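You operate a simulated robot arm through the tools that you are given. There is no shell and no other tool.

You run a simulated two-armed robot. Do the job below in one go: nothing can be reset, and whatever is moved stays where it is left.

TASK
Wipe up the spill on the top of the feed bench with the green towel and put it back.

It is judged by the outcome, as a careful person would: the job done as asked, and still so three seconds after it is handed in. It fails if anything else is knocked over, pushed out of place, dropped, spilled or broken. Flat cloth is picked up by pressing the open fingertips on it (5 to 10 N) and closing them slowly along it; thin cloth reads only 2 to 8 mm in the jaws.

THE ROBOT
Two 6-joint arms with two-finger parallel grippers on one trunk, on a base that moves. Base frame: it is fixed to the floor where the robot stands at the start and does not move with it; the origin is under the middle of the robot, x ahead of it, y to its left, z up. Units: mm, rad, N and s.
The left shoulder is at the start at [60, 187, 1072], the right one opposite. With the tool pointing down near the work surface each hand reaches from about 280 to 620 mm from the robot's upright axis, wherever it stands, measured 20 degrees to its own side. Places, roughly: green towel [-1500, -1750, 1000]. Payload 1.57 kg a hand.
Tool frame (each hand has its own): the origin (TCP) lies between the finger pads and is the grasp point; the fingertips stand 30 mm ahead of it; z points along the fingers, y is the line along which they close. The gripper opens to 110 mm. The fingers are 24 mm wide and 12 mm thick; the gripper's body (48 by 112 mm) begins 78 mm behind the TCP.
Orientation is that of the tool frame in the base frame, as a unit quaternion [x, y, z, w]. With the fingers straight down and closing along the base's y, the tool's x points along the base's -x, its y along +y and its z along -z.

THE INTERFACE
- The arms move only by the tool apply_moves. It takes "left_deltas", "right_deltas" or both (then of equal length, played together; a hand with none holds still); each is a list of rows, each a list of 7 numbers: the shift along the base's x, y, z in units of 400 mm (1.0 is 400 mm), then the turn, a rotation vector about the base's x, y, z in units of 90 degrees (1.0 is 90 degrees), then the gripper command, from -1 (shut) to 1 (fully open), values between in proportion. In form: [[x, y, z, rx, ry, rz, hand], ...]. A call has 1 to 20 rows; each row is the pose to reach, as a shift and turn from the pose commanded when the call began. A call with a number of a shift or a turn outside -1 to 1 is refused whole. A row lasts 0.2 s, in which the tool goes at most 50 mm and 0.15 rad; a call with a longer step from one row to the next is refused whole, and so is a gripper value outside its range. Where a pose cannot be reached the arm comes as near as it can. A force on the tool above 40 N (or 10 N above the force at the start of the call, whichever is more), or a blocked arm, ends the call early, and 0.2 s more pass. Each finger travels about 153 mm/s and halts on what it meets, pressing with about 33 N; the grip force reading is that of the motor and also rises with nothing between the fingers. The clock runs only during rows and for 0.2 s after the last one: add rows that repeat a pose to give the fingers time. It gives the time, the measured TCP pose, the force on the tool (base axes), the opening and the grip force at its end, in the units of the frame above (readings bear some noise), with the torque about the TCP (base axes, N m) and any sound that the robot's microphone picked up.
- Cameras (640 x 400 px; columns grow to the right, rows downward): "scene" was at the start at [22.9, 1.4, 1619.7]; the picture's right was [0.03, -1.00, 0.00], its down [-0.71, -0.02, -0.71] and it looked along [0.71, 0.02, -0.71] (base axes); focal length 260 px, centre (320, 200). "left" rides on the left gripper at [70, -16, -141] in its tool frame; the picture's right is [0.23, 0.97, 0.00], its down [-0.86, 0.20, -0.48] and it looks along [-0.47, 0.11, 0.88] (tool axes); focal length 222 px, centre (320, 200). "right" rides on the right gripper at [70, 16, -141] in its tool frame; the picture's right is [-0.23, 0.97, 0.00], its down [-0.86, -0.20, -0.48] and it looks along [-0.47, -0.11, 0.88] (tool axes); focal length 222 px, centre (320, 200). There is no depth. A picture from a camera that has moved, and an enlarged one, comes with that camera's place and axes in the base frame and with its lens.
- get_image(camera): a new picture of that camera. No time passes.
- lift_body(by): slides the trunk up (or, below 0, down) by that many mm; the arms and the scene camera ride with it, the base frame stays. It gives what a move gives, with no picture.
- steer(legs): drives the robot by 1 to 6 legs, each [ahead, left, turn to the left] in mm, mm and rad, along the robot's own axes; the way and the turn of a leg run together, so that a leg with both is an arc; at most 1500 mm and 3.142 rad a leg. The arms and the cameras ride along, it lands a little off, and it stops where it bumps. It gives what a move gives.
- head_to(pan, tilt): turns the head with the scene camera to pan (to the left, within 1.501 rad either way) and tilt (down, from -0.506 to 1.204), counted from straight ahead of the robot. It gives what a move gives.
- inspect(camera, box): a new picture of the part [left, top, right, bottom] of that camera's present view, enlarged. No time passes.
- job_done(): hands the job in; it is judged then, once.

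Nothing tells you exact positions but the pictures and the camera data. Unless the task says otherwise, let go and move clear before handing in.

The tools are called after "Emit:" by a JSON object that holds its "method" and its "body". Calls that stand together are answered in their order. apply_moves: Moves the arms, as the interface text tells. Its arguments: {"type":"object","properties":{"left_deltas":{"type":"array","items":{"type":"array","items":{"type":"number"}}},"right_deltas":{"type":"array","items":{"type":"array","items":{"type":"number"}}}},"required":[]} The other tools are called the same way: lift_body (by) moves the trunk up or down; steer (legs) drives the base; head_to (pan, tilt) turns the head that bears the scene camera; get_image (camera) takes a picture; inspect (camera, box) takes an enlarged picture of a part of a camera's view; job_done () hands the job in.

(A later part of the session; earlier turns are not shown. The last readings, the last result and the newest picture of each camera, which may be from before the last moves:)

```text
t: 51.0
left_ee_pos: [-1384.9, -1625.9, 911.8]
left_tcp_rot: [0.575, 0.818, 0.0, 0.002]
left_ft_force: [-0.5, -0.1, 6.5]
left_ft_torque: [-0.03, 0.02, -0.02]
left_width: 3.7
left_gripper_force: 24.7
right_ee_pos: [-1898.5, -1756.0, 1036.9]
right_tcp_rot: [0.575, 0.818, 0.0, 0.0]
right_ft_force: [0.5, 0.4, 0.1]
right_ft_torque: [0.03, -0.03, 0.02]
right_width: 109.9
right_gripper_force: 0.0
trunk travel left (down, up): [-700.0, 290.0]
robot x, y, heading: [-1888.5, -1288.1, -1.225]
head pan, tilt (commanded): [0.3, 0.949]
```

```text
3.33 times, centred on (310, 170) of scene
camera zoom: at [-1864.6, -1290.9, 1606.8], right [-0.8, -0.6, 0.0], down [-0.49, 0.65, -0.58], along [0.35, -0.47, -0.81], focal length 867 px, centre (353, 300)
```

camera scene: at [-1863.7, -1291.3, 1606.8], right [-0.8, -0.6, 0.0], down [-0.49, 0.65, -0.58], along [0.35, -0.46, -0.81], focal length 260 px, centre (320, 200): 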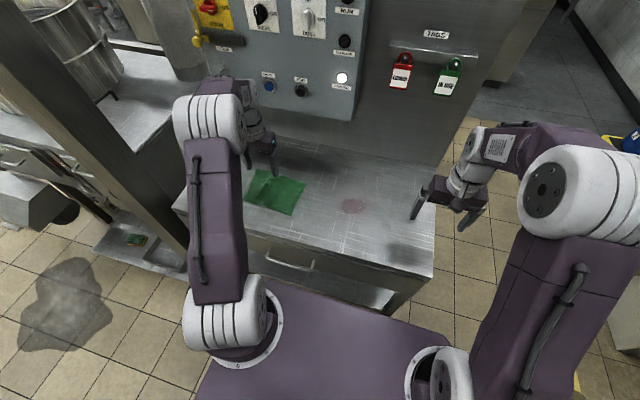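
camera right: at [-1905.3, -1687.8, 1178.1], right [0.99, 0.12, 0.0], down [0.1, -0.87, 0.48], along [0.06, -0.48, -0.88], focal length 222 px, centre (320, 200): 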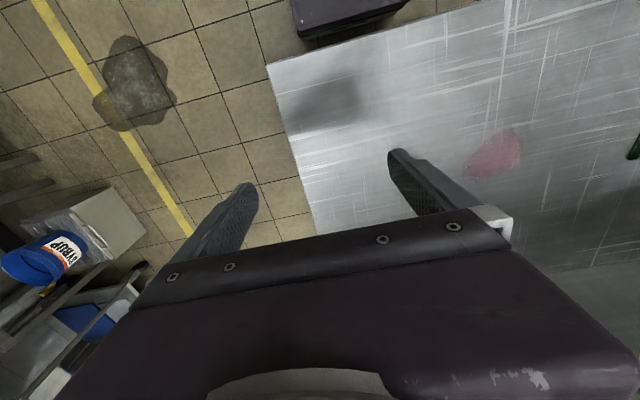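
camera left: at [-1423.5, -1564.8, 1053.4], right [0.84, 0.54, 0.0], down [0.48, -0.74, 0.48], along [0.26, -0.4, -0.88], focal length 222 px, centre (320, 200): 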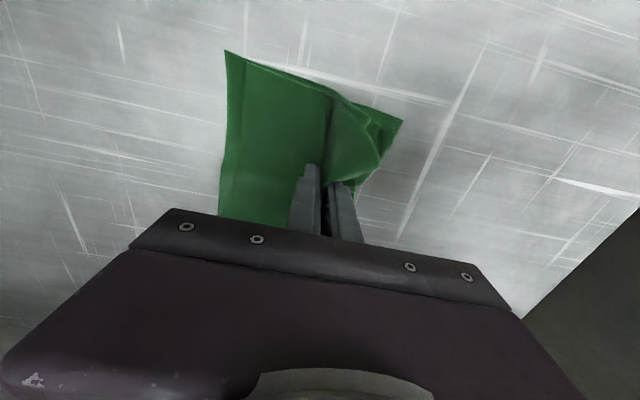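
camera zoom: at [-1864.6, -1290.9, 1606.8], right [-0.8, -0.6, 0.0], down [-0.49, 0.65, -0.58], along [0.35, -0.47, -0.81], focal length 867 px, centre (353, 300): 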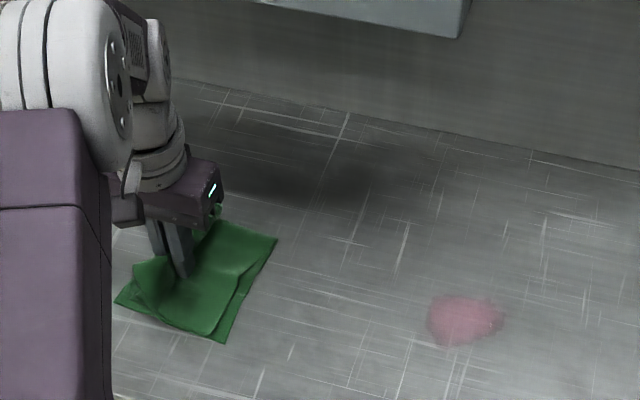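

The cloth is gripped (3.7 mm in the jaws, 25 N). I'll lift it gently and check that it comes along.

Emit:
{"method": "apply_moves", "body": {"left_deltas": [[0, 0, 0.025, 0, 0, 0, -1], [0, 0, 0.05, 0, 0, 0, -1], [0, 0, 0.075, 0, 0, 0, -1], [0, 0, 0.1, 0, 0, 0, -1], [0, 0, 0.15, 0, 0, 0, -1], [0, 0, 0.2, 0, 0, 0, -1], [0, 0, 0.25, 0, 0, 0, -1], [0, 0, 0.3, 0, 0, 0, -1]]}}

Emit:
{"method": "get_image", "body": {"camera": "left"}}

Emit:
{"method": "inspect", "body": {"camera": "scene", "box": [200, 70, 400, 230]}}

```text
t: 52.8
left_ee_pos: [-1383.8, -1624.5, 1031.4]
left_tcp_rot: [0.574, 0.819, 0.0, 0.0]
left_ft_force: [-0.2, -0.2, -0.5]
left_ft_torque: [-0.01, -0.03, -0.01]
left_width: 3.7
left_gripper_force: 24.7
right_ee_pos: [-1898.6, -1756.6, 1036.4]
right_tcp_rot: [0.575, 0.818, 0.0, 0.0]
right_ft_force: [-0.1, 0.4, 0.7]
right_ft_torque: [-0.04, -0.02, 0.01]
right_width: 110.1
right_gripper_force: 0.0
trunk travel left (down, up): [-700.0, 290.0]
robot x, y, heading: [-1889.5, -1292.4, -1.227]
head pan, tilt (commanded): [0.3, 0.949]
```

```text
taken
camera left: at [-1422.9, -1564.8, 1173.9], right [0.84, 0.54, 0.0], down [0.48, -0.74, 0.48], along [0.26, -0.4, -0.88], focal length 222 px, centre (320, 200)
```

left: 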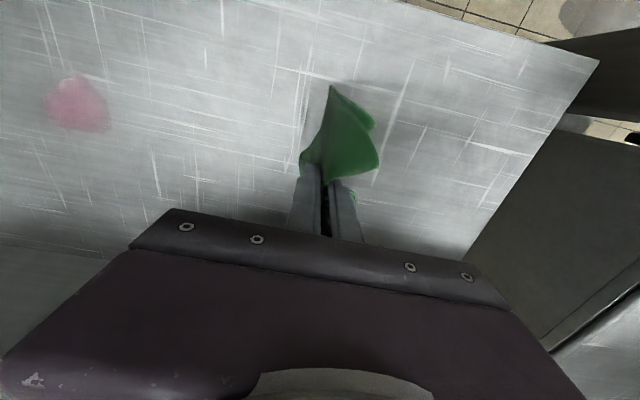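

```text
2.50 times, centred on (300, 150) of scene
camera zoom: at [-1863.9, -1291.2, 1606.8], right [-0.8, -0.6, 0.0], down [-0.49, 0.65, -0.58], along [0.35, -0.47, -0.81], focal length 650 px, centre (370, 325)
```

zoom: 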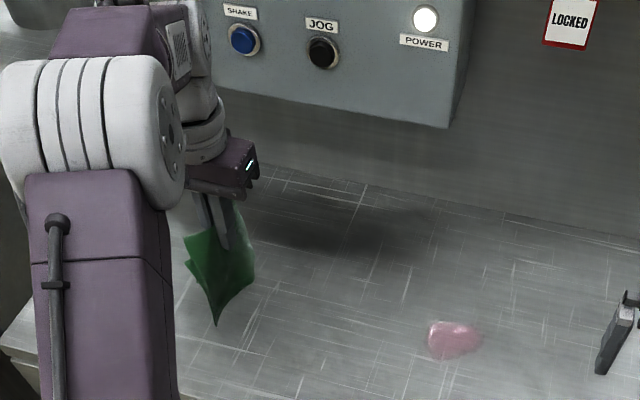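

The towel hangs cleanly from the gripper, and contact showed the bench top is at about z=880. That puts the spill centre at about (-1656,-1751), roughly 75 mm across. I'll carry the towel above it and shift the right hand a little aside for clearance and a better view.

Emit:
{"method": "apply_moves", "body": {"left_deltas": [[-0.068, -0.0316, 0.01, 0, 0, 0, -1], [-0.136, -0.0632, 0.02, 0, 0, 0, -1], [-0.204, -0.0948, 0.02, 0, 0, 0, -1], [-0.272, -0.1264, 0.02, 0, 0, 0, -1], [-0.34, -0.158, 0.02, 0, 0, 0, -1], [-0.408, -0.1896, 0.02, 0, 0, 0, -1], [-0.476, -0.2212, 0.02, 0, 0, 0, -1], [-0.544, -0.2528, 0.02, 0, 0, 0, -1], [-0.612, -0.2844, 0.02, 0, 0, 0, -1], [-0.68, -0.316, 0.02, 0, 0, 0, -1], [-0.68, -0.316, 0.02, 0, 0, 0, -1]], "right_deltas": [[-0.04, -0.0146, 0, 0, 0, 0, 1], [-0.08, -0.029, 0, 0, 0, 0, 1], [-0.12, -0.0437, 0, 0, 0, 0, 1], [-0.16, -0.058, 0, 0, 0, 0, 1], [-0.188, -0.068, 0, 0, 0, 0, 1], [-0.188, -0.068, 0, 0, 0, 0, 1], [-0.188, -0.068, 0, 0, 0, 0, 1], [-0.188, -0.068, 0, 0, 0, 0, 1], [-0.188, -0.068, 0, 0, 0, 0, 1], [-0.188, -0.068, 0, 0, 0, 0, 1], [-0.188, -0.068, 0, 0, 0, 0, 1]]}}

Emit:
{"method": "get_image", "body": {"camera": "left"}}

Emit:
{"method": "get_image", "body": {"camera": "right"}}

Emit:
{"method": "get_image", "body": {"camera": "scene"}}

```text
t: 55.2
left_ee_pos: [-1656.2, -1752.3, 1040.7]
left_tcp_rot: [0.575, 0.818, 0.0, 0.0]
left_ft_force: [-0.7, -0.2, 0.5]
left_ft_torque: [0.02, 0.02, 0.01]
left_width: 3.8
left_gripper_force: 24.6
right_ee_pos: [-1973.0, -1783.2, 1036.9]
right_tcp_rot: [0.575, 0.818, 0.0, 0.001]
right_ft_force: [-0.3, -0.2, -0.1]
right_ft_torque: [0.0, -0.01, 0.0]
right_width: 110.1
right_gripper_force: 0.0
trunk travel left (down, up): [-700.0, 290.0]
robot x, y, heading: [-1888.9, -1289.1, -1.224]
head pan, tilt (commanded): [0.3, 0.949]
```

```text
taken
camera left: at [-1694.8, -1691.8, 1181.0], right [0.84, 0.54, 0.0], down [0.48, -0.74, 0.48], along [0.26, -0.4, -0.88], focal length 222 px, centre (320, 200)
```

left: 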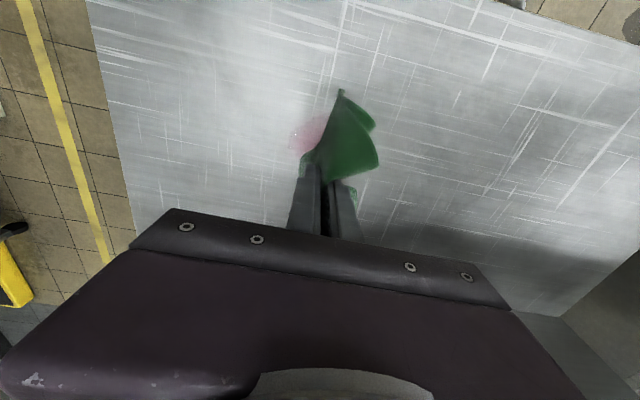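

```text
taken
camera right: at [-1980.7, -1714.8, 1177.6], right [0.99, 0.12, 0.0], down [0.1, -0.87, 0.48], along [0.06, -0.48, -0.88], focal length 222 px, centre (320, 200)
```

right: 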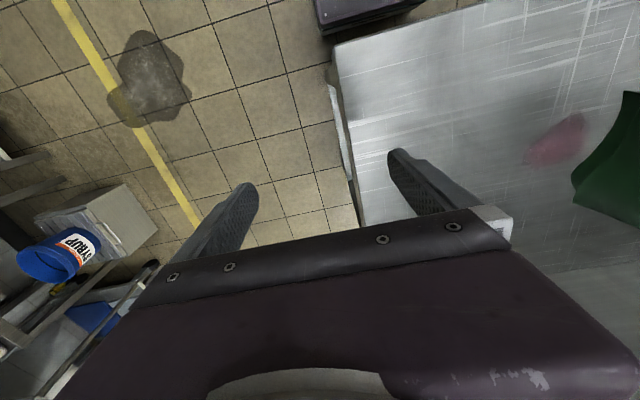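

```text
taken
camera scene: at [-1862.9, -1291.3, 1606.8], right [-0.8, -0.6, 0.0], down [-0.49, 0.65, -0.58], along [0.35, -0.47, -0.81], focal length 260 px, centre (320, 200)
```

scene: 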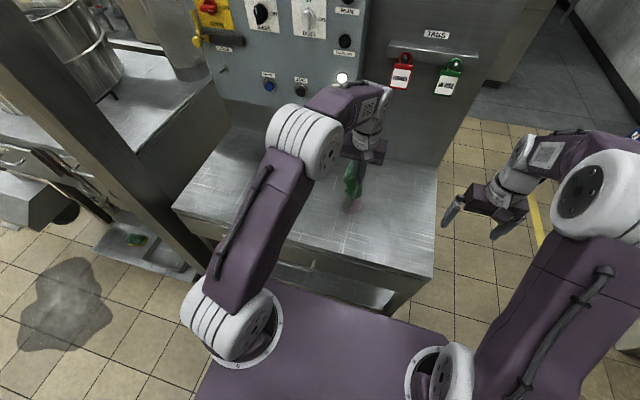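

The towel hangs right above the spill, and there's ample clearance to the control box. I'll lower it onto the spill, quickly at first and then in small steps.

Emit:
{"method": "apply_moves", "body": {"left_deltas": [[0, 0, -0.06, 0, 0, 0, -1], [0, 0, -0.12, 0, 0, 0, -1], [0, 0, -0.17, 0, 0, 0, -1], [0, 0, -0.22, 0, 0, 0, -1], [0, 0, -0.26, 0, 0, 0, -1], [0, 0, -0.29, 0, 0, 0, -1], [0, 0, -0.305, 0, 0, 0, -1], [0, 0, -0.305, 0, 0, 0, -1]]}}

Emit:
{"method": "get_image", "body": {"camera": "left"}}

Emit:
{"method": "inspect", "body": {"camera": "scene", "box": [260, 120, 460, 260]}}

```text
t: 57.0
left_ee_pos: [-1655.7, -1752.7, 917.2]
left_tcp_rot: [0.575, 0.818, 0.0, -0.001]
left_ft_force: [-0.2, 0.1, 1.4]
left_ft_torque: [0.01, 0.01, 0.0]
left_width: 3.8
left_gripper_force: 24.3
right_ee_pos: [-1974.3, -1784.5, 1037.1]
right_tcp_rot: [0.574, 0.819, 0.0, 0.0]
right_ft_force: [-0.8, 0.1, 0.2]
right_ft_torque: [0.01, -0.05, -0.02]
right_width: 110.0
right_gripper_force: 0.1
trunk travel left (down, up): [-700.0, 290.0]
robot x, y, heading: [-1888.2, -1288.1, -1.227]
head pan, tilt (commanded): [0.3, 0.949]
```

```text
taken
camera left: at [-1694.6, -1691.5, 1059.0], right [0.84, 0.54, 0.0], down [0.48, -0.74, 0.48], along [0.26, -0.4, -0.88], focal length 222 px, centre (320, 200)
```

left: 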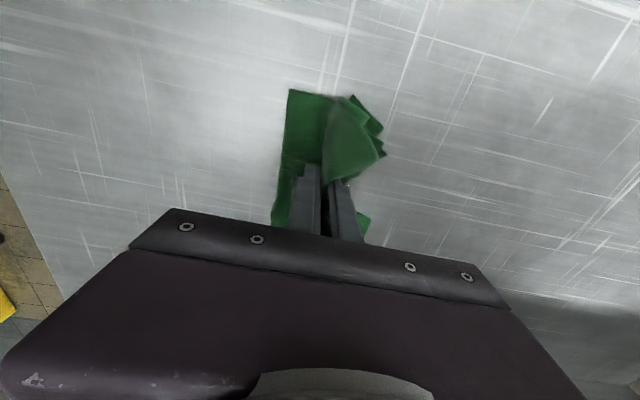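

```text
2.86 times, centred on (360, 190) of scene
camera zoom: at [-1863.6, -1291.5, 1606.8], right [-0.8, -0.6, 0.0], down [-0.49, 0.65, -0.58], along [0.35, -0.46, -0.81], focal length 743 px, centre (206, 229)
```

zoom: 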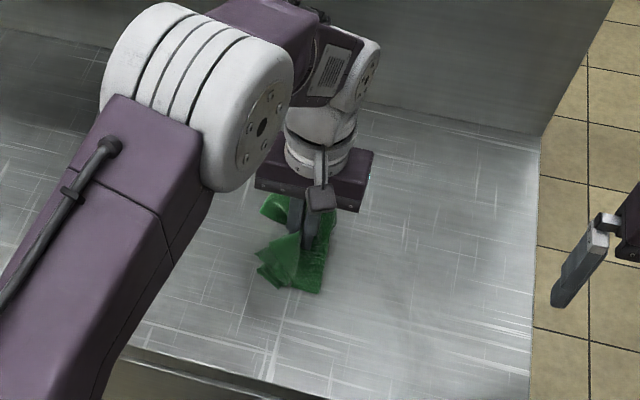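

The cloth lies bunched over the spill with light contact (1.4 N). I'll press down in small steps to about 8–10 N.

Emit:
{"method": "apply_moves", "body": {"left_deltas": [[0, 0, -0.005, 0, 0, 0, -1], [0, 0, -0.01, 0, 0, 0, -1], [0, 0, -0.01, 0, 0, 0, -1]]}}

Emit:
{"method": "apply_moves", "body": {"left_deltas": [[0, 0, -0.0025, 0, 0, 0, -1], [0, 0, -0.0025, 0, 0, 0, -1]]}}

```text
t: 57.8
left_ee_pos: [-1654.6, -1752.0, 914.6]
left_tcp_rot: [0.575, 0.818, 0.0, 0.0]
left_ft_force: [-0.2, 0.9, 8.0]
left_ft_torque: [0.0, -0.02, -0.01]
left_width: 3.7
left_gripper_force: 24.3
right_ee_pos: [-1973.0, -1783.2, 1036.8]
right_tcp_rot: [0.576, 0.818, -0.001, 0.0]
right_ft_force: [0.6, 0.1, 0.2]
right_ft_torque: [0.0, 0.01, -0.06]
right_width: 110.1
right_gripper_force: 0.1
trunk travel left (down, up): [-700.0, 290.0]
robot x, y, heading: [-1892.5, -1287.2, -1.223]
head pan, tilt (commanded): [0.3, 0.949]
```

```text
t: 58.4
left_ee_pos: [-1655.0, -1751.1, 913.8]
left_tcp_rot: [0.575, 0.818, -0.001, 0.002]
left_ft_force: [1.5, 0.3, 14.3]
left_ft_torque: [-0.02, -0.01, -0.04]
left_width: 3.5
left_gripper_force: 24.7
right_ee_pos: [-1973.2, -1783.7, 1037.0]
right_tcp_rot: [0.575, 0.818, 0.0, 0.001]
right_ft_force: [-0.2, 0.0, 0.0]
right_ft_torque: [0.02, -0.02, -0.01]
right_width: 110.4
right_gripper_force: 0.0
trunk travel left (down, up): [-700.0, 290.0]
robot x, y, heading: [-1889.2, -1288.6, -1.227]
head pan, tilt (commanded): [0.3, 0.949]
```

I'm pressing at about 14 N on the spill. I'll ease off slightly and wipe with slow side-to-side strokes, covering the back half first.

Emit:
{"method": "apply_moves", "body": {"left_deltas": [[0.0353, 0.0128, 0.001, 0, 0, 0, -1], [0.0705, 0.0257, 0.001, 0, 0, 0, -1], [0.1058, 0.0385, 0.001, 0, 0, 0, -1], [0.0705, 0.0257, 0.001, 0, 0, 0, -1], [0.0353, 0.0128, 0.001, 0, 0, 0, -1], [0, 0, 0.001, 0, 0, 0, -1], [-0.0353, -0.0128, 0.001, 0, 0, 0, -1], [-0.0705, -0.0257, 0.001, 0, 0, 0, -1], [-0.1058, -0.0385, 0.001, 0, 0, 0, -1], [-0.0904, -0.0808, 0.001, 0, 0, 0, -1], [-0.0551, -0.068, 0.001, 0, 0, 0, -1], [-0.0199, -0.0551, 0.001, 0, 0, 0, -1], [0.0154, -0.0423, 0.001, 0, 0, 0, -1], [0.0507, -0.0295, 0.001, 0, 0, 0, -1], [0.0859, -0.0166, 0.001, 0, 0, 0, -1], [0.1212, -0.0038, 0.001, 0, 0, 0, -1], [0.1365, -0.0461, 0.001, 0, 0, 0, -1], [0.1013, -0.0589, 0.001, 0, 0, 0, -1], [0.0661, -0.0718, 0.001, 0, 0, 0, -1], [0.0308, -0.0846, 0.001, 0, 0, 0, -1]]}}

Emit:
{"method": "get_image", "body": {"camera": "left"}}

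Emit:
{"method": "inspect", "body": {"camera": "scene", "box": [260, 120, 460, 260]}}

Emit:
{"method": "inspect", "body": {"camera": "right", "box": [440, 60, 640, 260]}}

```text
t: 62.6
left_ee_pos: [-1642.4, -1784.3, 913.8]
left_tcp_rot: [0.575, 0.818, -0.002, 0.001]
left_ft_force: [7.6, 1.8, 16.5]
left_ft_torque: [0.02, -0.26, 0.03]
left_width: 3.8
left_gripper_force: 24.1
right_ee_pos: [-1972.4, -1782.3, 1037.2]
right_tcp_rot: [0.575, 0.818, -0.001, 0.0]
right_ft_force: [0.6, -1.0, 0.3]
right_ft_torque: [0.0, -0.03, -0.03]
right_width: 110.0
right_gripper_force: 0.0
trunk travel left (down, up): [-700.0, 290.0]
robot x, y, heading: [-1887.4, -1287.5, -1.227]
head pan, tilt (commanded): [0.3, 0.949]
```

```text
taken
camera left: at [-1681.7, -1723.8, 1055.1], right [0.84, 0.54, 0.0], down [0.48, -0.74, 0.48], along [0.26, -0.4, -0.88], focal length 222 px, centre (320, 200)
```

left: 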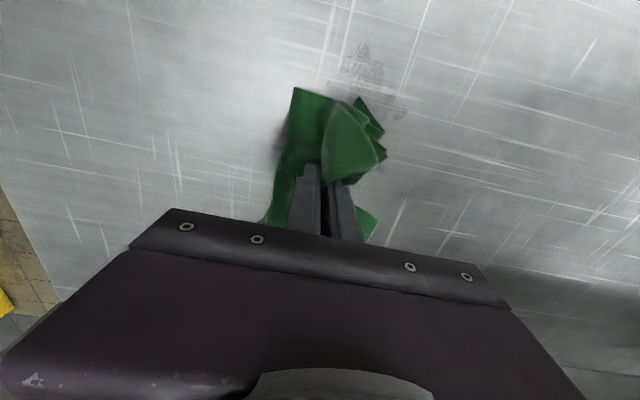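

```text
2.86 times, centred on (360, 190) of scene
camera zoom: at [-1863.1, -1288.7, 1606.9], right [-0.8, -0.6, 0.0], down [-0.49, 0.65, -0.58], along [0.35, -0.47, -0.81], focal length 743 px, centre (206, 229)
```

zoom: 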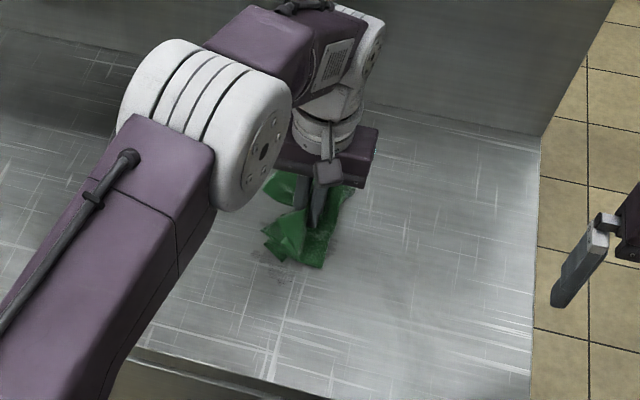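

```text
2.00 times, centred on (540, 160) of right
camera zoom: at [-1980.7, -1713.0, 1178.4], right [0.99, 0.12, 0.0], down [0.1, -0.87, 0.48], along [0.06, -0.48, -0.88], focal length 444 px, centre (-120, 280)
```

zoom: 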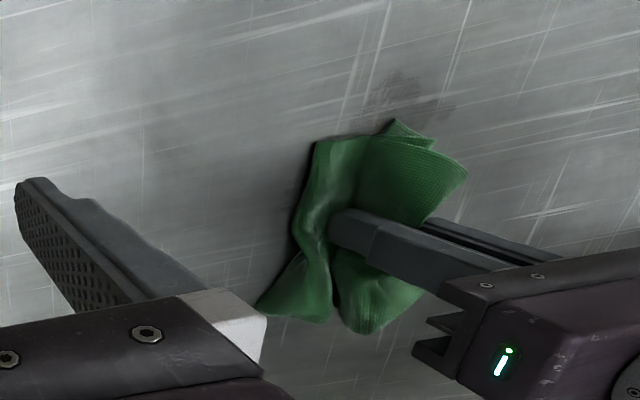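

Most of the pink is gone; a faint grey residue remains just in front of the towel around (-1661,-1700) to (-1625,-1711). I'll carry on with strokes over the middle and the front part.

Emit:
{"method": "apply_moves", "body": {"left_deltas": [[-0.0353, -0.0128, 0, 0, 0, 0, -1], [-0.0705, -0.0257, 0, 0, 0, 0, -1], [-0.1038, -0.0218, 0, 0, 0, 0, -1], [-0.1192, 0.0205, 0, 0, 0, 0, -1], [-0.1346, 0.0628, 0, 0, 0, 0, -1], [-0.1466, 0.0957, 0, 0, 0, 0, -1], [-0.1184, 0.106, 0, 0, 0, 0, -1], [-0.0831, 0.1188, 0, 0, 0, 0, -1], [-0.0479, 0.1316, 0, 0, 0, 0, -1], [-0.0126, 0.1444, 0, 0, 0, 0, -1], [0.0226, 0.1572, 0, 0, 0, 0, -1], [0.0579, 0.1701, 0, 0, 0, 0, -1], [0.0425, 0.2124, 0, 0, 0, 0, -1], [0.0072, 0.1996, 0, 0, 0, 0, -1], [-0.028, 0.1867, 0, 0, 0, 0, -1], [-0.0633, 0.1739, 0, 0, 0, 0, -1], [-0.0985, 0.1611, 0, 0, 0, 0, -1], [-0.1338, 0.1483, 0, 0, 0, 0, -1], [-0.169, 0.1354, 0, 0, 0, 0, -1], [-0.1793, 0.1636, 0, 0, 0, 0, -1]]}}

Emit:
{"method": "get_image", "body": {"camera": "left"}}

Emit:
{"method": "inspect", "body": {"camera": "scene", "box": [260, 120, 460, 260]}}

Emit:
{"method": "inspect", "body": {"camera": "right", "box": [440, 60, 640, 260]}}

```text
t: 66.8
left_ee_pos: [-1716.6, -1721.7, 914.6]
left_tcp_rot: [0.574, 0.819, -0.002, 0.001]
left_ft_force: [1.9, -6.3, 15.8]
left_ft_torque: [-0.21, -0.14, -0.04]
left_width: 4.0
left_gripper_force: 24.4
right_ee_pos: [-1973.2, -1783.8, 1036.6]
right_tcp_rot: [0.575, 0.818, 0.0, 0.0]
right_ft_force: [0.1, 0.0, 0.0]
right_ft_torque: [0.01, 0.02, -0.01]
right_width: 110.0
right_gripper_force: 0.0
trunk travel left (down, up): [-700.0, 290.0]
robot x, y, heading: [-1886.4, -1293.2, -1.224]
head pan, tilt (commanded): [0.3, 0.949]
```

```text
taken
camera left: at [-1755.1, -1660.0, 1055.0], right [0.84, 0.54, 0.0], down [0.48, -0.74, 0.48], along [0.26, -0.41, -0.88], focal length 222 px, centre (320, 200)
```

left: 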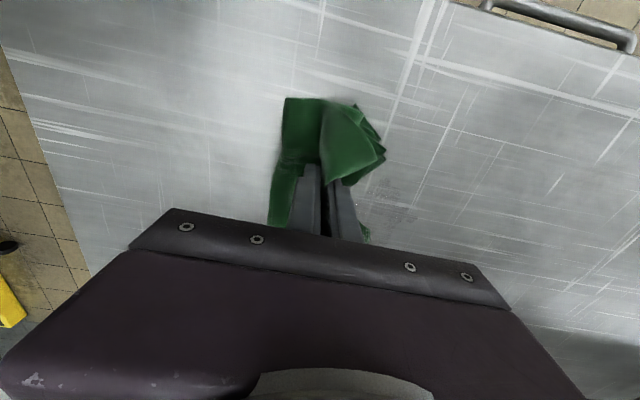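

```text
2.86 times, centred on (360, 190) of scene
camera zoom: at [-1864.2, -1291.2, 1606.9], right [-0.8, -0.6, 0.0], down [-0.49, 0.65, -0.58], along [0.35, -0.47, -0.81], focal length 743 px, centre (206, 229)
```

zoom: 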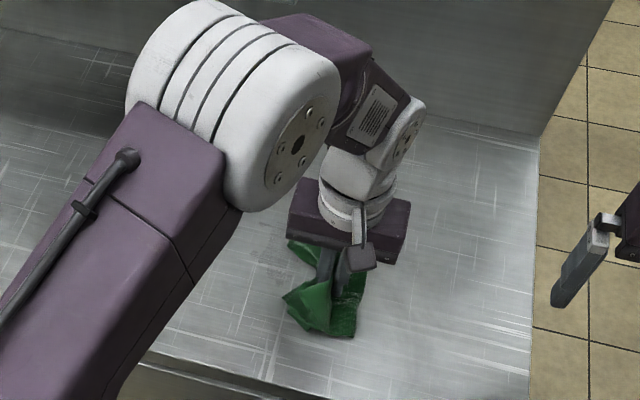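

```text
2.00 times, centred on (540, 160) of right
camera zoom: at [-1981.9, -1714.7, 1177.7], right [0.99, 0.12, 0.0], down [0.1, -0.87, 0.48], along [0.06, -0.48, -0.88], focal length 444 px, centre (-120, 280)
```

zoom: 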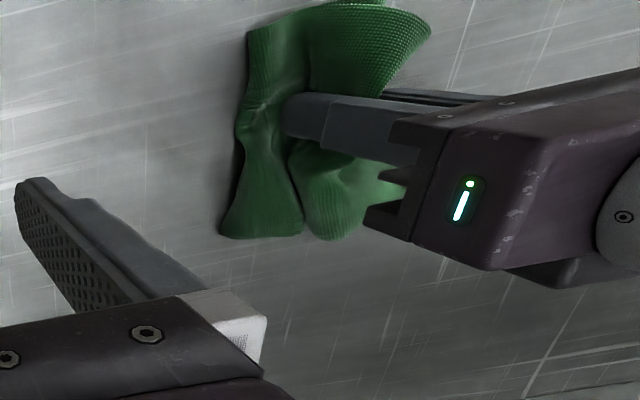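

The pink is gone from the open area; there may still be a faint film near the gripper. I'll enlarge that, then lift the towel aside to view the whole patch.

Emit:
{"method": "inspect", "body": {"camera": "left", "box": [260, 80, 500, 280]}}

Emit:
{"method": "apply_moves", "body": {"left_deltas": [[0, 0, 0.03, 0, 0, 0, -1], [0, 0, 0.08, 0, 0, 0, -1], [0, 0, 0.15, 0, 0, 0, -1], [0.05, 0.018, 0.22, 0, 0, 0, -1], [0.13, 0.047, 0.3, 0, 0, 0, -1], [0.21, 0.076, 0.36, 0, 0, 0, -1], [0.3, 0.109, 0.36, 0, 0, 0, -1], [0.39, 0.142, 0.36, 0, 0, 0, -1], [0.48, 0.175, 0.36, 0, 0, 0, -1], [0.57, 0.207, 0.36, 0, 0, 0, -1], [0.57, 0.207, 0.36, 0, 0, 0, -1]]}}

Emit:
{"method": "get_image", "body": {"camera": "left"}}

Emit:
{"method": "inspect", "body": {"camera": "scene", "box": [260, 120, 460, 260]}}

Emit:
{"method": "inspect", "body": {"camera": "right", "box": [440, 60, 640, 260]}}

```text
2.00 times, centred on (380, 180) of left
camera zoom: at [-1755.1, -1660.0, 1055.0], right [0.84, 0.54, 0.0], down [0.48, -0.74, 0.48], along [0.26, -0.41, -0.88], focal length 444 px, centre (200, 240)
```

zoom: 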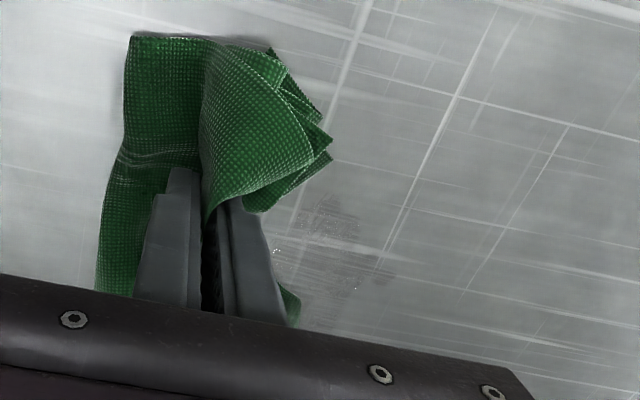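

```text
t: 69.2
left_ee_pos: [-1486.1, -1638.3, 1056.5]
left_tcp_rot: [0.575, 0.818, 0.0, 0.001]
left_ft_force: [-0.5, -0.1, 0.1]
left_ft_torque: [-0.02, -0.01, -0.01]
left_width: 3.9
left_gripper_force: 25.1
right_ee_pos: [-1973.9, -1784.2, 1036.6]
right_tcp_rot: [0.574, 0.819, 0.0, 0.0]
right_ft_force: [0.0, -0.4, -0.4]
right_ft_torque: [0.02, -0.03, -0.01]
right_width: 109.8
right_gripper_force: 0.0
trunk travel left (down, up): [-700.0, 290.0]
robot x, y, heading: [-1887.3, -1287.7, -1.225]
head pan, tilt (commanded): [0.3, 0.949]
```

```text
taken
camera left: at [-1525.2, -1577.0, 1197.6], right [0.84, 0.54, 0.0], down [0.48, -0.74, 0.48], along [0.26, -0.4, -0.88], focal length 222 px, centre (320, 200)
```

left: 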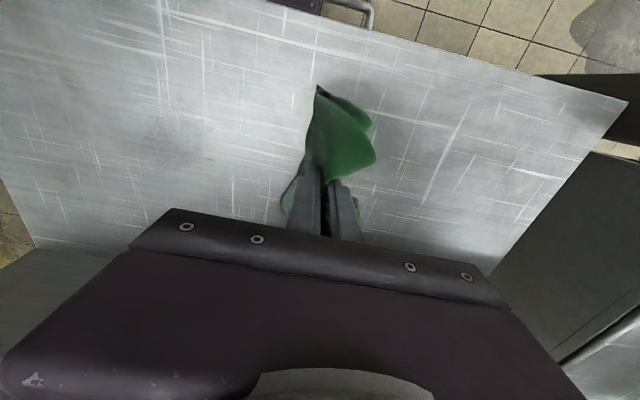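

```text
2.86 times, centred on (360, 190) of scene
camera zoom: at [-1864.3, -1291.9, 1606.8], right [-0.8, -0.6, 0.0], down [-0.49, 0.65, -0.58], along [0.35, -0.46, -0.81], focal length 743 px, centre (206, 229)
```

zoom: 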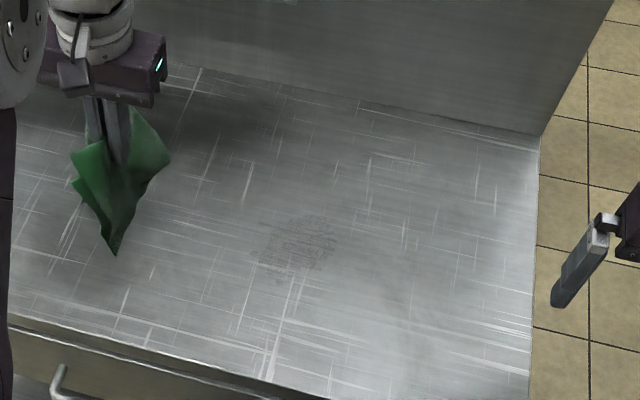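

```text
2.00 times, centred on (540, 160) of right
camera zoom: at [-1981.7, -1715.2, 1177.4], right [0.99, 0.12, 0.0], down [0.1, -0.87, 0.48], along [0.06, -0.48, -0.88], focal length 444 px, centre (-120, 280)
```

zoom: 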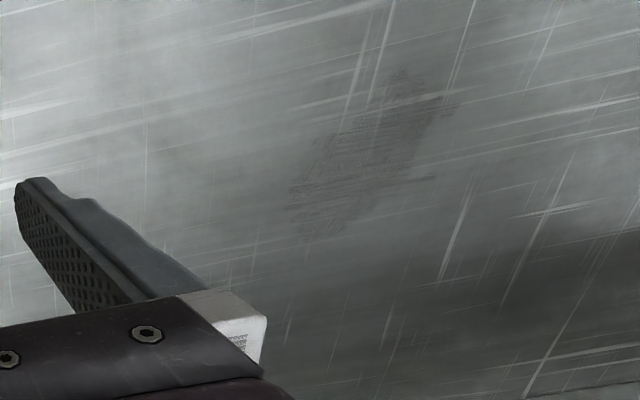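

The pink puddle is gone, but a grey smudge remains in its place. I'll look closely at whether that's leftover film.

Emit:
{"method": "inspect", "body": {"camera": "left", "box": [110, 90, 250, 190]}}

Emit:
{"method": "inspect", "body": {"camera": "scene", "box": [325, 175, 405, 225]}}

```text
4.00 times, centred on (180, 140) of left
camera zoom: at [-1525.2, -1577.0, 1197.6], right [0.84, 0.54, 0.0], down [0.48, -0.74, 0.48], along [0.26, -0.4, -0.88], focal length 888 px, centre (880, 440)
```

zoom: 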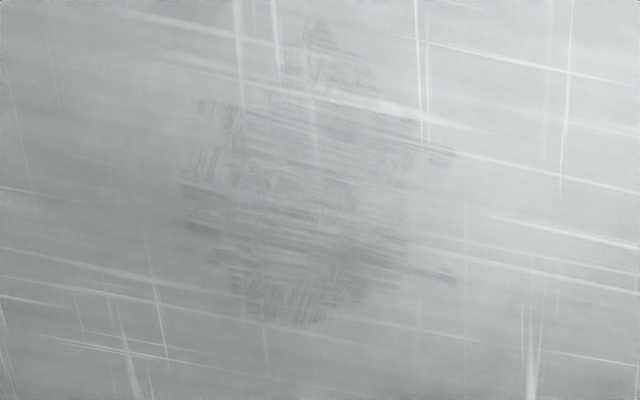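

```text
8.00 times, centred on (365, 200) of scene
camera zoom: at [-1864.3, -1291.9, 1606.8], right [-0.8, -0.6, 0.0], down [-0.49, 0.65, -0.58], along [0.35, -0.46, -0.81], focal length 2081 px, centre (-40, 200)
```

zoom: 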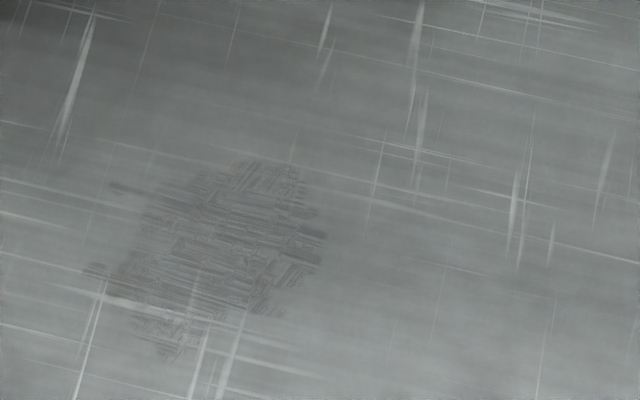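

That grey patch is a thin film streaked by the strokes, so it needs more wiping; it spans roughly from (-1680,-1790) to (-1595,-1685). I'll set the towel down on its middle again.

Emit:
{"method": "apply_moves", "body": {"left_deltas": [[-0.076, -0.053, 0, 0, 0, 0, -1], [-0.152, -0.106, 0, 0, 0, 0, -1], [-0.227, -0.159, 0, 0, 0, 0, -1], [-0.303, -0.212, 0, 0, 0, 0, -1], [-0.378, -0.265, -0.02, 0, 0, 0, -1], [-0.378, -0.265, -0.1, 0, 0, 0, -1], [-0.378, -0.265, -0.18, 0, 0, 0, -1], [-0.378, -0.265, -0.25, 0, 0, 0, -1], [-0.378, -0.265, -0.3, 0, 0, 0, -1], [-0.378, -0.265, -0.33, 0, 0, 0, -1], [-0.378, -0.265, -0.345, 0, 0, 0, -1], [-0.378, -0.265, -0.353, 0, 0, 0, -1], [-0.378, -0.265, -0.36, 0, 0, 0, -1], [-0.378, -0.265, -0.36, 0, 0, 0, -1]]}}

Emit:
{"method": "get_image", "body": {"camera": "left"}}

Emit:
{"method": "inspect", "body": {"camera": "right", "box": [440, 60, 640, 260]}}

```text
t: 72.2
left_ee_pos: [-1638.6, -1742.7, 914.6]
left_tcp_rot: [0.575, 0.818, -0.002, 0.001]
left_ft_force: [1.5, -0.1, 13.4]
left_ft_torque: [0.03, -0.18, 0.02]
left_width: 3.5
left_gripper_force: 24.6
right_ee_pos: [-1973.5, -1783.4, 1037.1]
right_tcp_rot: [0.576, 0.818, 0.0, 0.0]
right_ft_force: [-1.1, 0.1, -0.5]
right_ft_torque: [-0.02, 0.03, 0.0]
right_width: 110.1
right_gripper_force: 0.1
trunk travel left (down, up): [-700.0, 290.0]
robot x, y, heading: [-1885.2, -1285.2, -1.229]
head pan, tilt (commanded): [0.3, 0.949]
```

```text
taken
camera left: at [-1677.5, -1682.3, 1055.6], right [0.84, 0.54, 0.0], down [0.48, -0.74, 0.48], along [0.26, -0.4, -0.88], focal length 222 px, centre (320, 200)
```

left: 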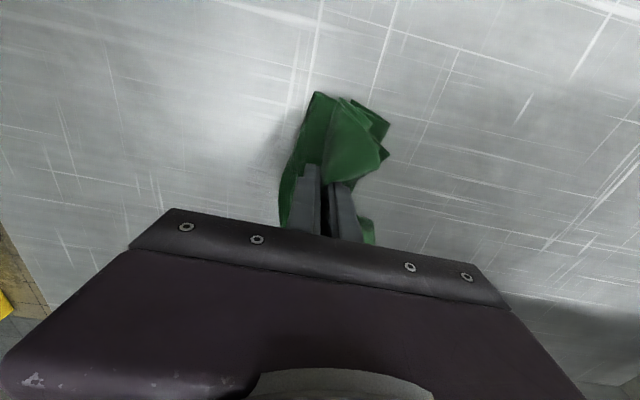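

```text
2.00 times, centred on (540, 160) of right
camera zoom: at [-1981.5, -1713.7, 1178.2], right [0.99, 0.12, 0.0], down [0.1, -0.87, 0.48], along [0.06, -0.48, -0.88], focal length 444 px, centre (-120, 280)
```

zoom: 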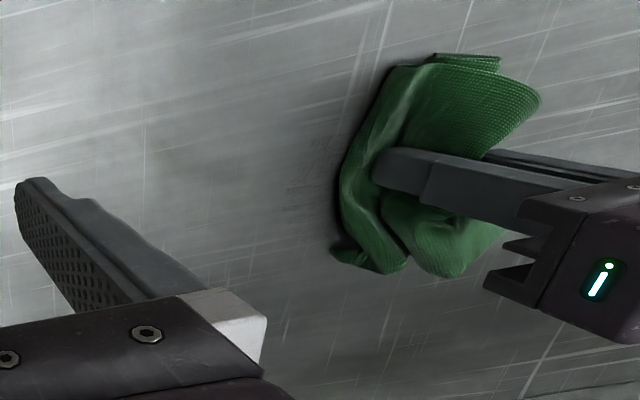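

The towel is pressed on the middle of the film at 13 N. I'll do another set of side-to-side strokes, from the middle to the front.

Emit:
{"method": "apply_moves", "body": {"left_deltas": [[0.047, 0.0171, -0.001, 0, 0, 0, -1], [0.094, 0.0342, -0.001, 0, 0, 0, -1], [0.1293, 0.047, -0.001, 0, 0, 0, -1], [0.0823, 0.0299, -0.001, 0, 0, 0, -1], [0.0353, 0.0128, -0.001, 0, 0, 0, -1], [-0.0118, -0.0043, -0.001, 0, 0, 0, -1], [-0.0588, -0.0214, -0.001, 0, 0, 0, -1], [-0.1058, -0.0385, -0.001, 0, 0, 0, -1], [-0.141, -0.0513, -0.001, 0, 0, 0, -1], [-0.1229, 0.0085, -0.001, 0, 0, 0, -1], [-0.0759, 0.0256, -0.001, 0, 0, 0, -1], [-0.0289, 0.0427, -0.001, 0, 0, 0, -1], [0.0182, 0.0598, -0.001, 0, 0, 0, -1], [0.0652, 0.0769, -0.001, 0, 0, 0, -1], [0.1122, 0.094, -0.001, 0, 0, 0, -1], [0.0598, 0.1282, -0.001, 0, 0, 0, -1], [0.0128, 0.1111, -0.001, 0, 0, 0, -1], [-0.0342, 0.094, -0.001, 0, 0, 0, -1], [-0.0812, 0.0769, -0.001, 0, 0, 0, -1], [-0.1282, 0.0598, -0.001, 0, 0, 0, -1]]}}

Emit:
{"method": "get_image", "body": {"camera": "left"}}

Emit:
{"method": "inspect", "body": {"camera": "right", "box": [440, 60, 640, 260]}}

```text
t: 76.4
left_ee_pos: [-1689.5, -1718.7, 913.0]
left_tcp_rot: [0.574, 0.819, -0.001, 0.001]
left_ft_force: [6.3, 0.6, 18.1]
left_ft_torque: [0.0, -0.32, -0.03]
left_width: 3.7
left_gripper_force: 24.8
right_ee_pos: [-1973.1, -1781.9, 1037.6]
right_tcp_rot: [0.575, 0.818, 0.0, 0.001]
right_ft_force: [-0.3, -0.4, -0.2]
right_ft_torque: [-0.01, -0.03, 0.05]
right_width: 110.2
right_gripper_force: 0.2
trunk travel left (down, up): [-700.0, 290.0]
robot x, y, heading: [-1887.5, -1292.3, -1.23]
head pan, tilt (commanded): [0.3, 0.949]
```

```text
taken
camera left: at [-1729.0, -1657.3, 1054.6], right [0.84, 0.54, 0.0], down [0.48, -0.74, 0.48], along [0.26, -0.4, -0.88], focal length 222 px, centre (320, 200)
```

left: 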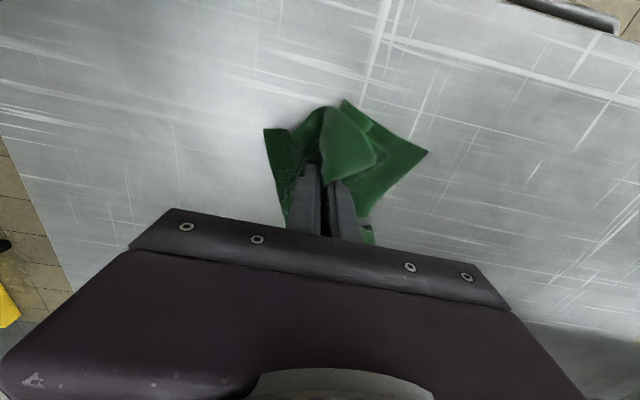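

```text
2.00 times, centred on (540, 160) of right
camera zoom: at [-1981.6, -1713.2, 1178.2], right [0.99, 0.12, 0.0], down [0.1, -0.87, 0.48], along [0.06, -0.48, -0.88], focal length 444 px, centre (-120, 280)
```

zoom: 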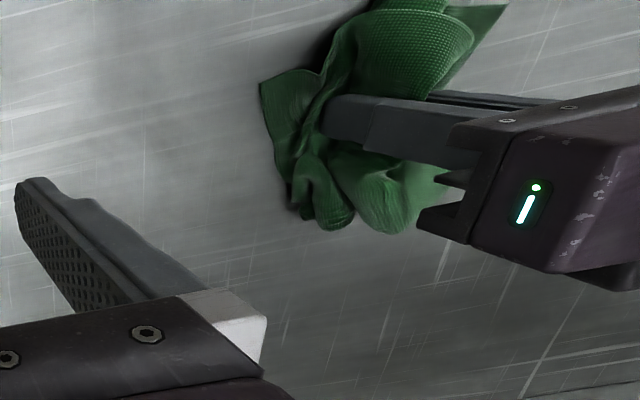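

The towel has fanned out well and the area it has left looks clean. I'll continue with strokes toward the back of the patch.

Emit:
{"method": "apply_moves", "body": {"left_deltas": [[0.0556, -0.0064, 0, 0, 0, 0, -1], [0.1111, -0.0128, 0, 0, 0, 0, -1], [0.1667, -0.0192, 0, 0, 0, 0, -1], [0.2222, -0.0256, 0, 0, 0, 0, -1], [0.2543, -0.0406, 0, 0, 0, 0, -1], [0.2115, -0.0694, 0, 0, 0, 0, -1], [0.1645, -0.0865, 0, 0, 0, 0, -1], [0.1175, -0.1036, 0, 0, 0, 0, -1], [0.0705, -0.1207, 0, 0, 0, 0, -1], [0.0353, -0.1335, 0, 0, 0, 0, -1], [0.0481, -0.1688, 0, 0, 0, 0, -1], [0.0951, -0.1517, 0, 0, 0, 0, -1], [0.1421, -0.1346, 0, 0, 0, 0, -1], [0.1891, -0.1175, 0, 0, 0, 0, -1], [0.2361, -0.1004, 0, 0, 0, 0, -1], [0.2714, -0.0875, 0, 0, 0, 0, -1], [0.2489, -0.1356, 0, 0, 0, 0, -1], [0.2019, -0.1527, 0, 0, 0, 0, -1], [0.1549, -0.1698, 0, 0, 0, 0, -1], [0.1079, -0.1869, 0, 0, 0, 0, -1]]}}

Emit:
{"method": "get_image", "body": {"camera": "left"}}

Emit:
{"method": "inspect", "body": {"camera": "right", "box": [440, 60, 640, 260]}}

Emit:
{"method": "inspect", "body": {"camera": "scene", "box": [260, 120, 460, 260]}}

```text
t: 80.6
left_ee_pos: [-1645.7, -1793.6, 913.7]
left_tcp_rot: [0.574, 0.819, 0.0, 0.001]
left_ft_force: [3.8, 0.3, 9.8]
left_ft_torque: [-0.01, -0.18, -0.01]
left_width: 3.7
left_gripper_force: 24.5
right_ee_pos: [-1973.4, -1784.3, 1036.7]
right_tcp_rot: [0.575, 0.818, 0.0, 0.001]
right_ft_force: [-0.5, 0.6, 0.2]
right_ft_torque: [-0.03, 0.01, 0.0]
right_width: 109.8
right_gripper_force: 0.1
trunk travel left (down, up): [-700.0, 290.0]
robot x, y, heading: [-1890.1, -1290.5, -1.227]
head pan, tilt (commanded): [0.3, 0.949]
```

```text
taken
camera left: at [-1685.6, -1732.9, 1054.9], right [0.84, 0.54, 0.0], down [0.48, -0.74, 0.48], along [0.26, -0.4, -0.88], focal length 222 px, centre (320, 200)
```

left: 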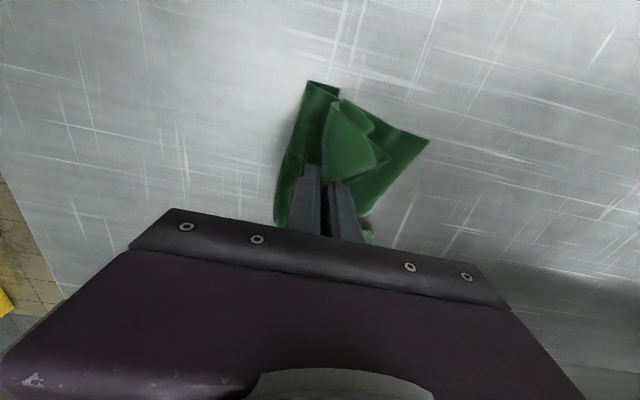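

```text
2.00 times, centred on (540, 160) of right
camera zoom: at [-1981.5, -1714.1, 1177.9], right [0.99, 0.12, 0.0], down [0.1, -0.87, 0.48], along [0.06, -0.48, -0.88], focal length 444 px, centre (-120, 280)
```

zoom: 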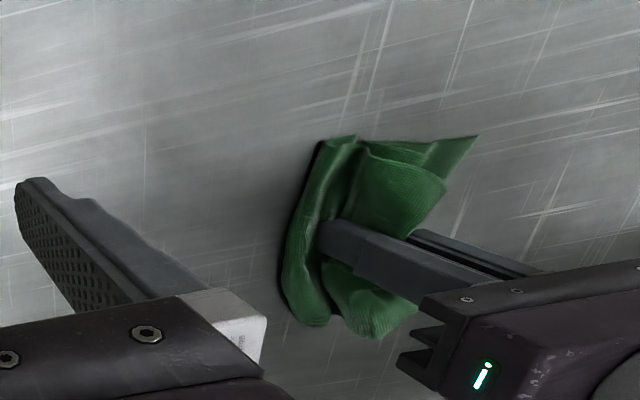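

```text
2.86 times, centred on (360, 190) of scene
camera zoom: at [-1864.2, -1290.3, 1606.9], right [-0.8, -0.6, 0.0], down [-0.49, 0.65, -0.58], along [0.35, -0.47, -0.81], focal length 743 px, centre (206, 229)
```

zoom: 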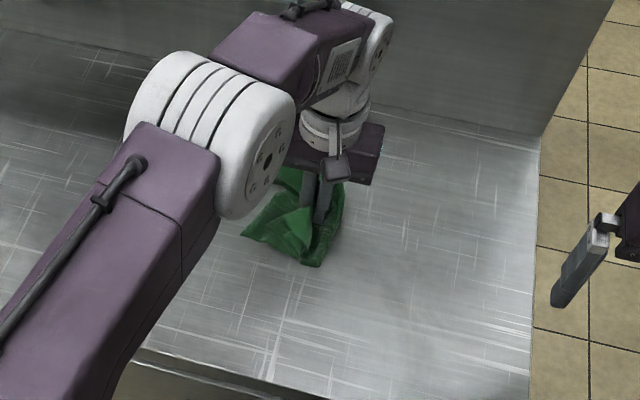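

The visible area looks clean now. I'll do one crosswise set of front-to-back strokes to finish, then lift and check.

Emit:
{"method": "apply_moves", "body": {"left_deltas": [[-0.0171, 0.047, -0.0005, 0, 0, 0, -1], [-0.0342, 0.094, -0.0005, 0, 0, 0, -1], [-0.0513, 0.141, -0.0005, 0, 0, 0, -1], [-0.0684, 0.188, -0.0005, 0, 0, 0, -1], [-0.0214, 0.2051, -0.0005, 0, 0, 0, -1], [-0.0043, 0.1581, -0.0005, 0, 0, 0, -1], [0.0128, 0.1111, -0.0005, 0, 0, 0, -1], [0.0299, 0.0641, -0.0005, 0, 0, 0, -1], [0.047, 0.0171, -0.0005, 0, 0, 0, -1], [0.094, 0.0342, -0.0005, 0, 0, 0, -1], [0.0769, 0.0812, -0.0005, 0, 0, 0, -1], [0.0598, 0.1282, -0.0005, 0, 0, 0, -1], [0.0427, 0.1752, -0.0005, 0, 0, 0, -1], [0.0256, 0.2222, -0.0005, 0, 0, 0, -1], [0.0726, 0.2393, -0.0005, 0, 0, 0, -1], [0.0897, 0.1923, -0.0005, 0, 0, 0, -1], [0.1068, 0.1453, -0.0005, 0, 0, 0, -1], [0.1239, 0.0983, -0.0005, 0, 0, 0, -1], [0.141, 0.0513, -0.0005, 0, 0, 0, -1]]}}

Emit:
{"method": "apply_moves", "body": {"left_deltas": [[0, 0, 0.03, 0, 0, 0, -1], [0, 0, 0.08, 0, 0, 0, -1], [0, 0, 0.15, 0, 0, 0, -1], [0.03, 0.02, 0.22, 0, 0, 0, -1], [0.1, 0.06, 0.29, 0, 0, 0, -1], [0.18, 0.11, 0.33, 0, 0, 0, -1], [0.26, 0.16, 0.33, 0, 0, 0, -1], [0.34, 0.21, 0.33, 0, 0, 0, -1], [0.34, 0.21, 0.33, 0, 0, 0, -1]]}}

Emit:
{"method": "get_image", "body": {"camera": "left"}}

Emit:
{"method": "inspect", "body": {"camera": "scene", "box": [260, 120, 460, 260]}}

Emit:
{"method": "inspect", "body": {"camera": "right", "box": [440, 60, 640, 260]}}

```text
t: 84.6
left_ee_pos: [-1589.5, -1773.0, 914.3]
left_tcp_rot: [0.575, 0.818, 0.0, 0.001]
left_ft_force: [-1.3, 2.7, 11.1]
left_ft_torque: [0.04, -0.12, 0.05]
left_width: 4.1
left_gripper_force: 24.3
right_ee_pos: [-1973.8, -1783.5, 1036.9]
right_tcp_rot: [0.575, 0.818, -0.001, 0.001]
right_ft_force: [0.6, 0.1, 0.6]
right_ft_torque: [0.04, 0.0, -0.01]
right_width: 110.2
right_gripper_force: 0.0
trunk travel left (down, up): [-700.0, 290.0]
robot x, y, heading: [-1890.1, -1283.2, -1.231]
head pan, tilt (commanded): [0.3, 0.949]
```

```text
t: 86.6
left_ee_pos: [-1454.1, -1690.6, 1043.7]
left_tcp_rot: [0.575, 0.818, 0.0, 0.0]
left_ft_force: [-0.7, -0.8, -1.2]
left_ft_torque: [-0.02, -0.04, 0.01]
left_width: 3.8
left_gripper_force: 25.0
right_ee_pos: [-1972.8, -1785.0, 1036.6]
right_tcp_rot: [0.575, 0.818, -0.001, 0.0]
right_ft_force: [-0.2, 0.2, 0.3]
right_ft_torque: [0.0, 0.0, -0.01]
right_width: 110.0
right_gripper_force: 0.0
trunk travel left (down, up): [-700.0, 290.0]
robot x, y, heading: [-1888.7, -1291.1, -1.224]
head pan, tilt (commanded): [0.3, 0.949]
```

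```text
taken
camera left: at [-1493.3, -1630.2, 1185.5], right [0.84, 0.54, 0.0], down [0.48, -0.74, 0.48], along [0.26, -0.4, -0.88], focal length 222 px, centre (320, 200)
```

left: 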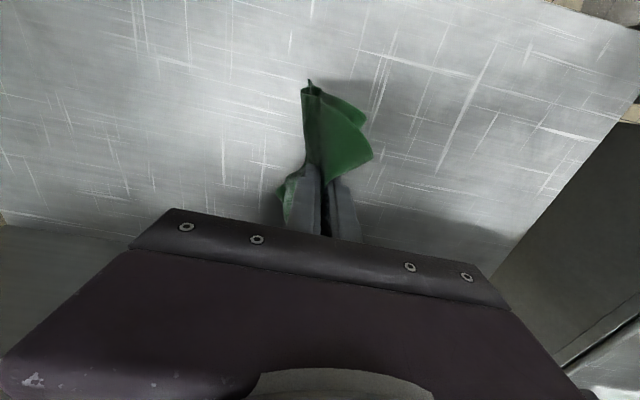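

```text
2.86 times, centred on (360, 190) of scene
camera zoom: at [-1864.3, -1292.2, 1606.8], right [-0.8, -0.6, 0.0], down [-0.49, 0.65, -0.58], along [0.35, -0.46, -0.81], focal length 743 px, centre (206, 229)
```

zoom: 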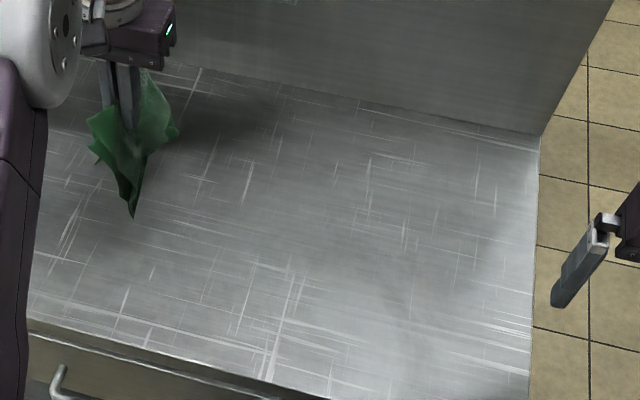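

```text
2.00 times, centred on (540, 160) of right
camera zoom: at [-1981.7, -1715.4, 1177.3], right [0.99, 0.12, 0.0], down [0.1, -0.87, 0.48], along [0.06, -0.47, -0.88], focal length 444 px, centre (-120, 280)
```

zoom: 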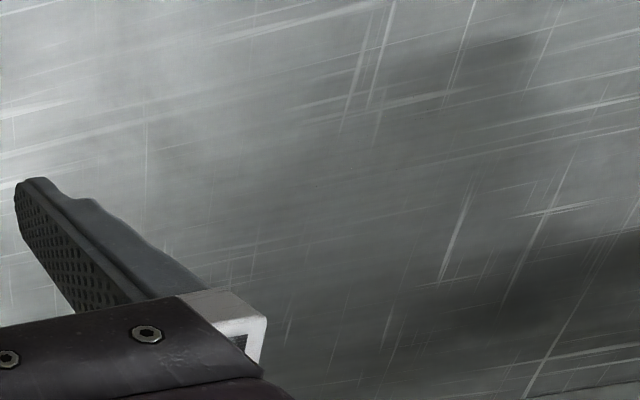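

The bench now looks clean where the spill was. I'll enlarge the spot once more to be sure before putting the towel back.

Emit:
{"method": "inspect", "body": {"camera": "scene", "box": [315, 170, 405, 230]}}

Emit:
{"method": "inspect", "body": {"camera": "left", "box": [90, 60, 280, 190]}}

Emit:
{"method": "inspect", "body": {"camera": "right", "box": [520, 80, 640, 200]}}

```text
6.67 times, centred on (360, 200) of scene
camera zoom: at [-1864.3, -1292.2, 1606.8], right [-0.8, -0.6, 0.0], down [-0.49, 0.65, -0.58], along [0.35, -0.46, -0.81], focal length 1734 px, centre (53, 200)
```

zoom: 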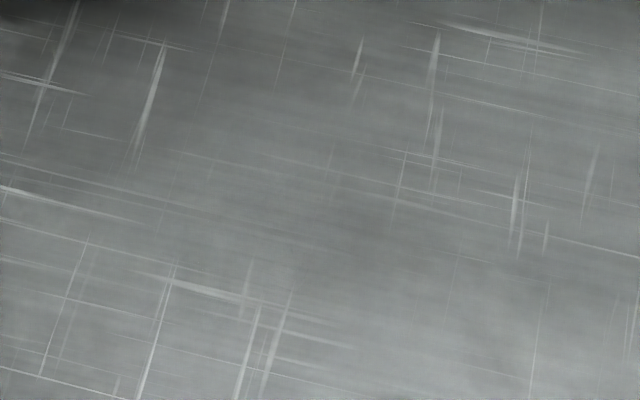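

```text
3.08 times, centred on (185, 125) of left
camera zoom: at [-1493.3, -1630.2, 1185.5], right [0.84, 0.54, 0.0], down [0.48, -0.74, 0.48], along [0.26, -0.4, -0.88], focal length 684 px, centre (735, 431)
```

zoom: 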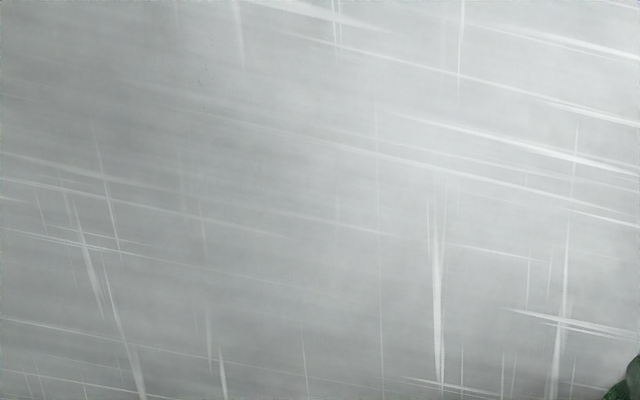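

```text
3.33 times, centred on (580, 140) of right
camera zoom: at [-1981.7, -1715.4, 1177.3], right [0.99, 0.12, 0.0], down [0.1, -0.87, 0.48], along [0.06, -0.47, -0.88], focal length 740 px, centre (-547, 400)
```

zoom: 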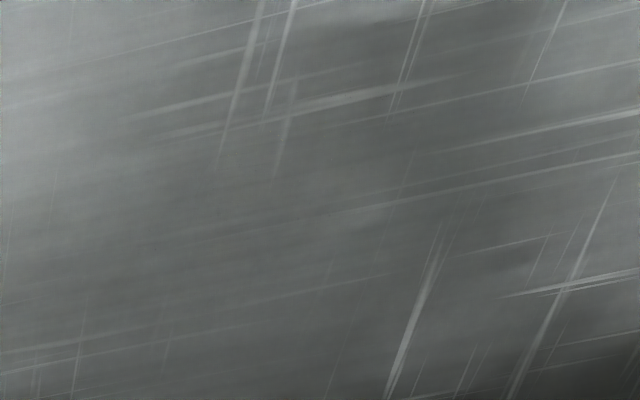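

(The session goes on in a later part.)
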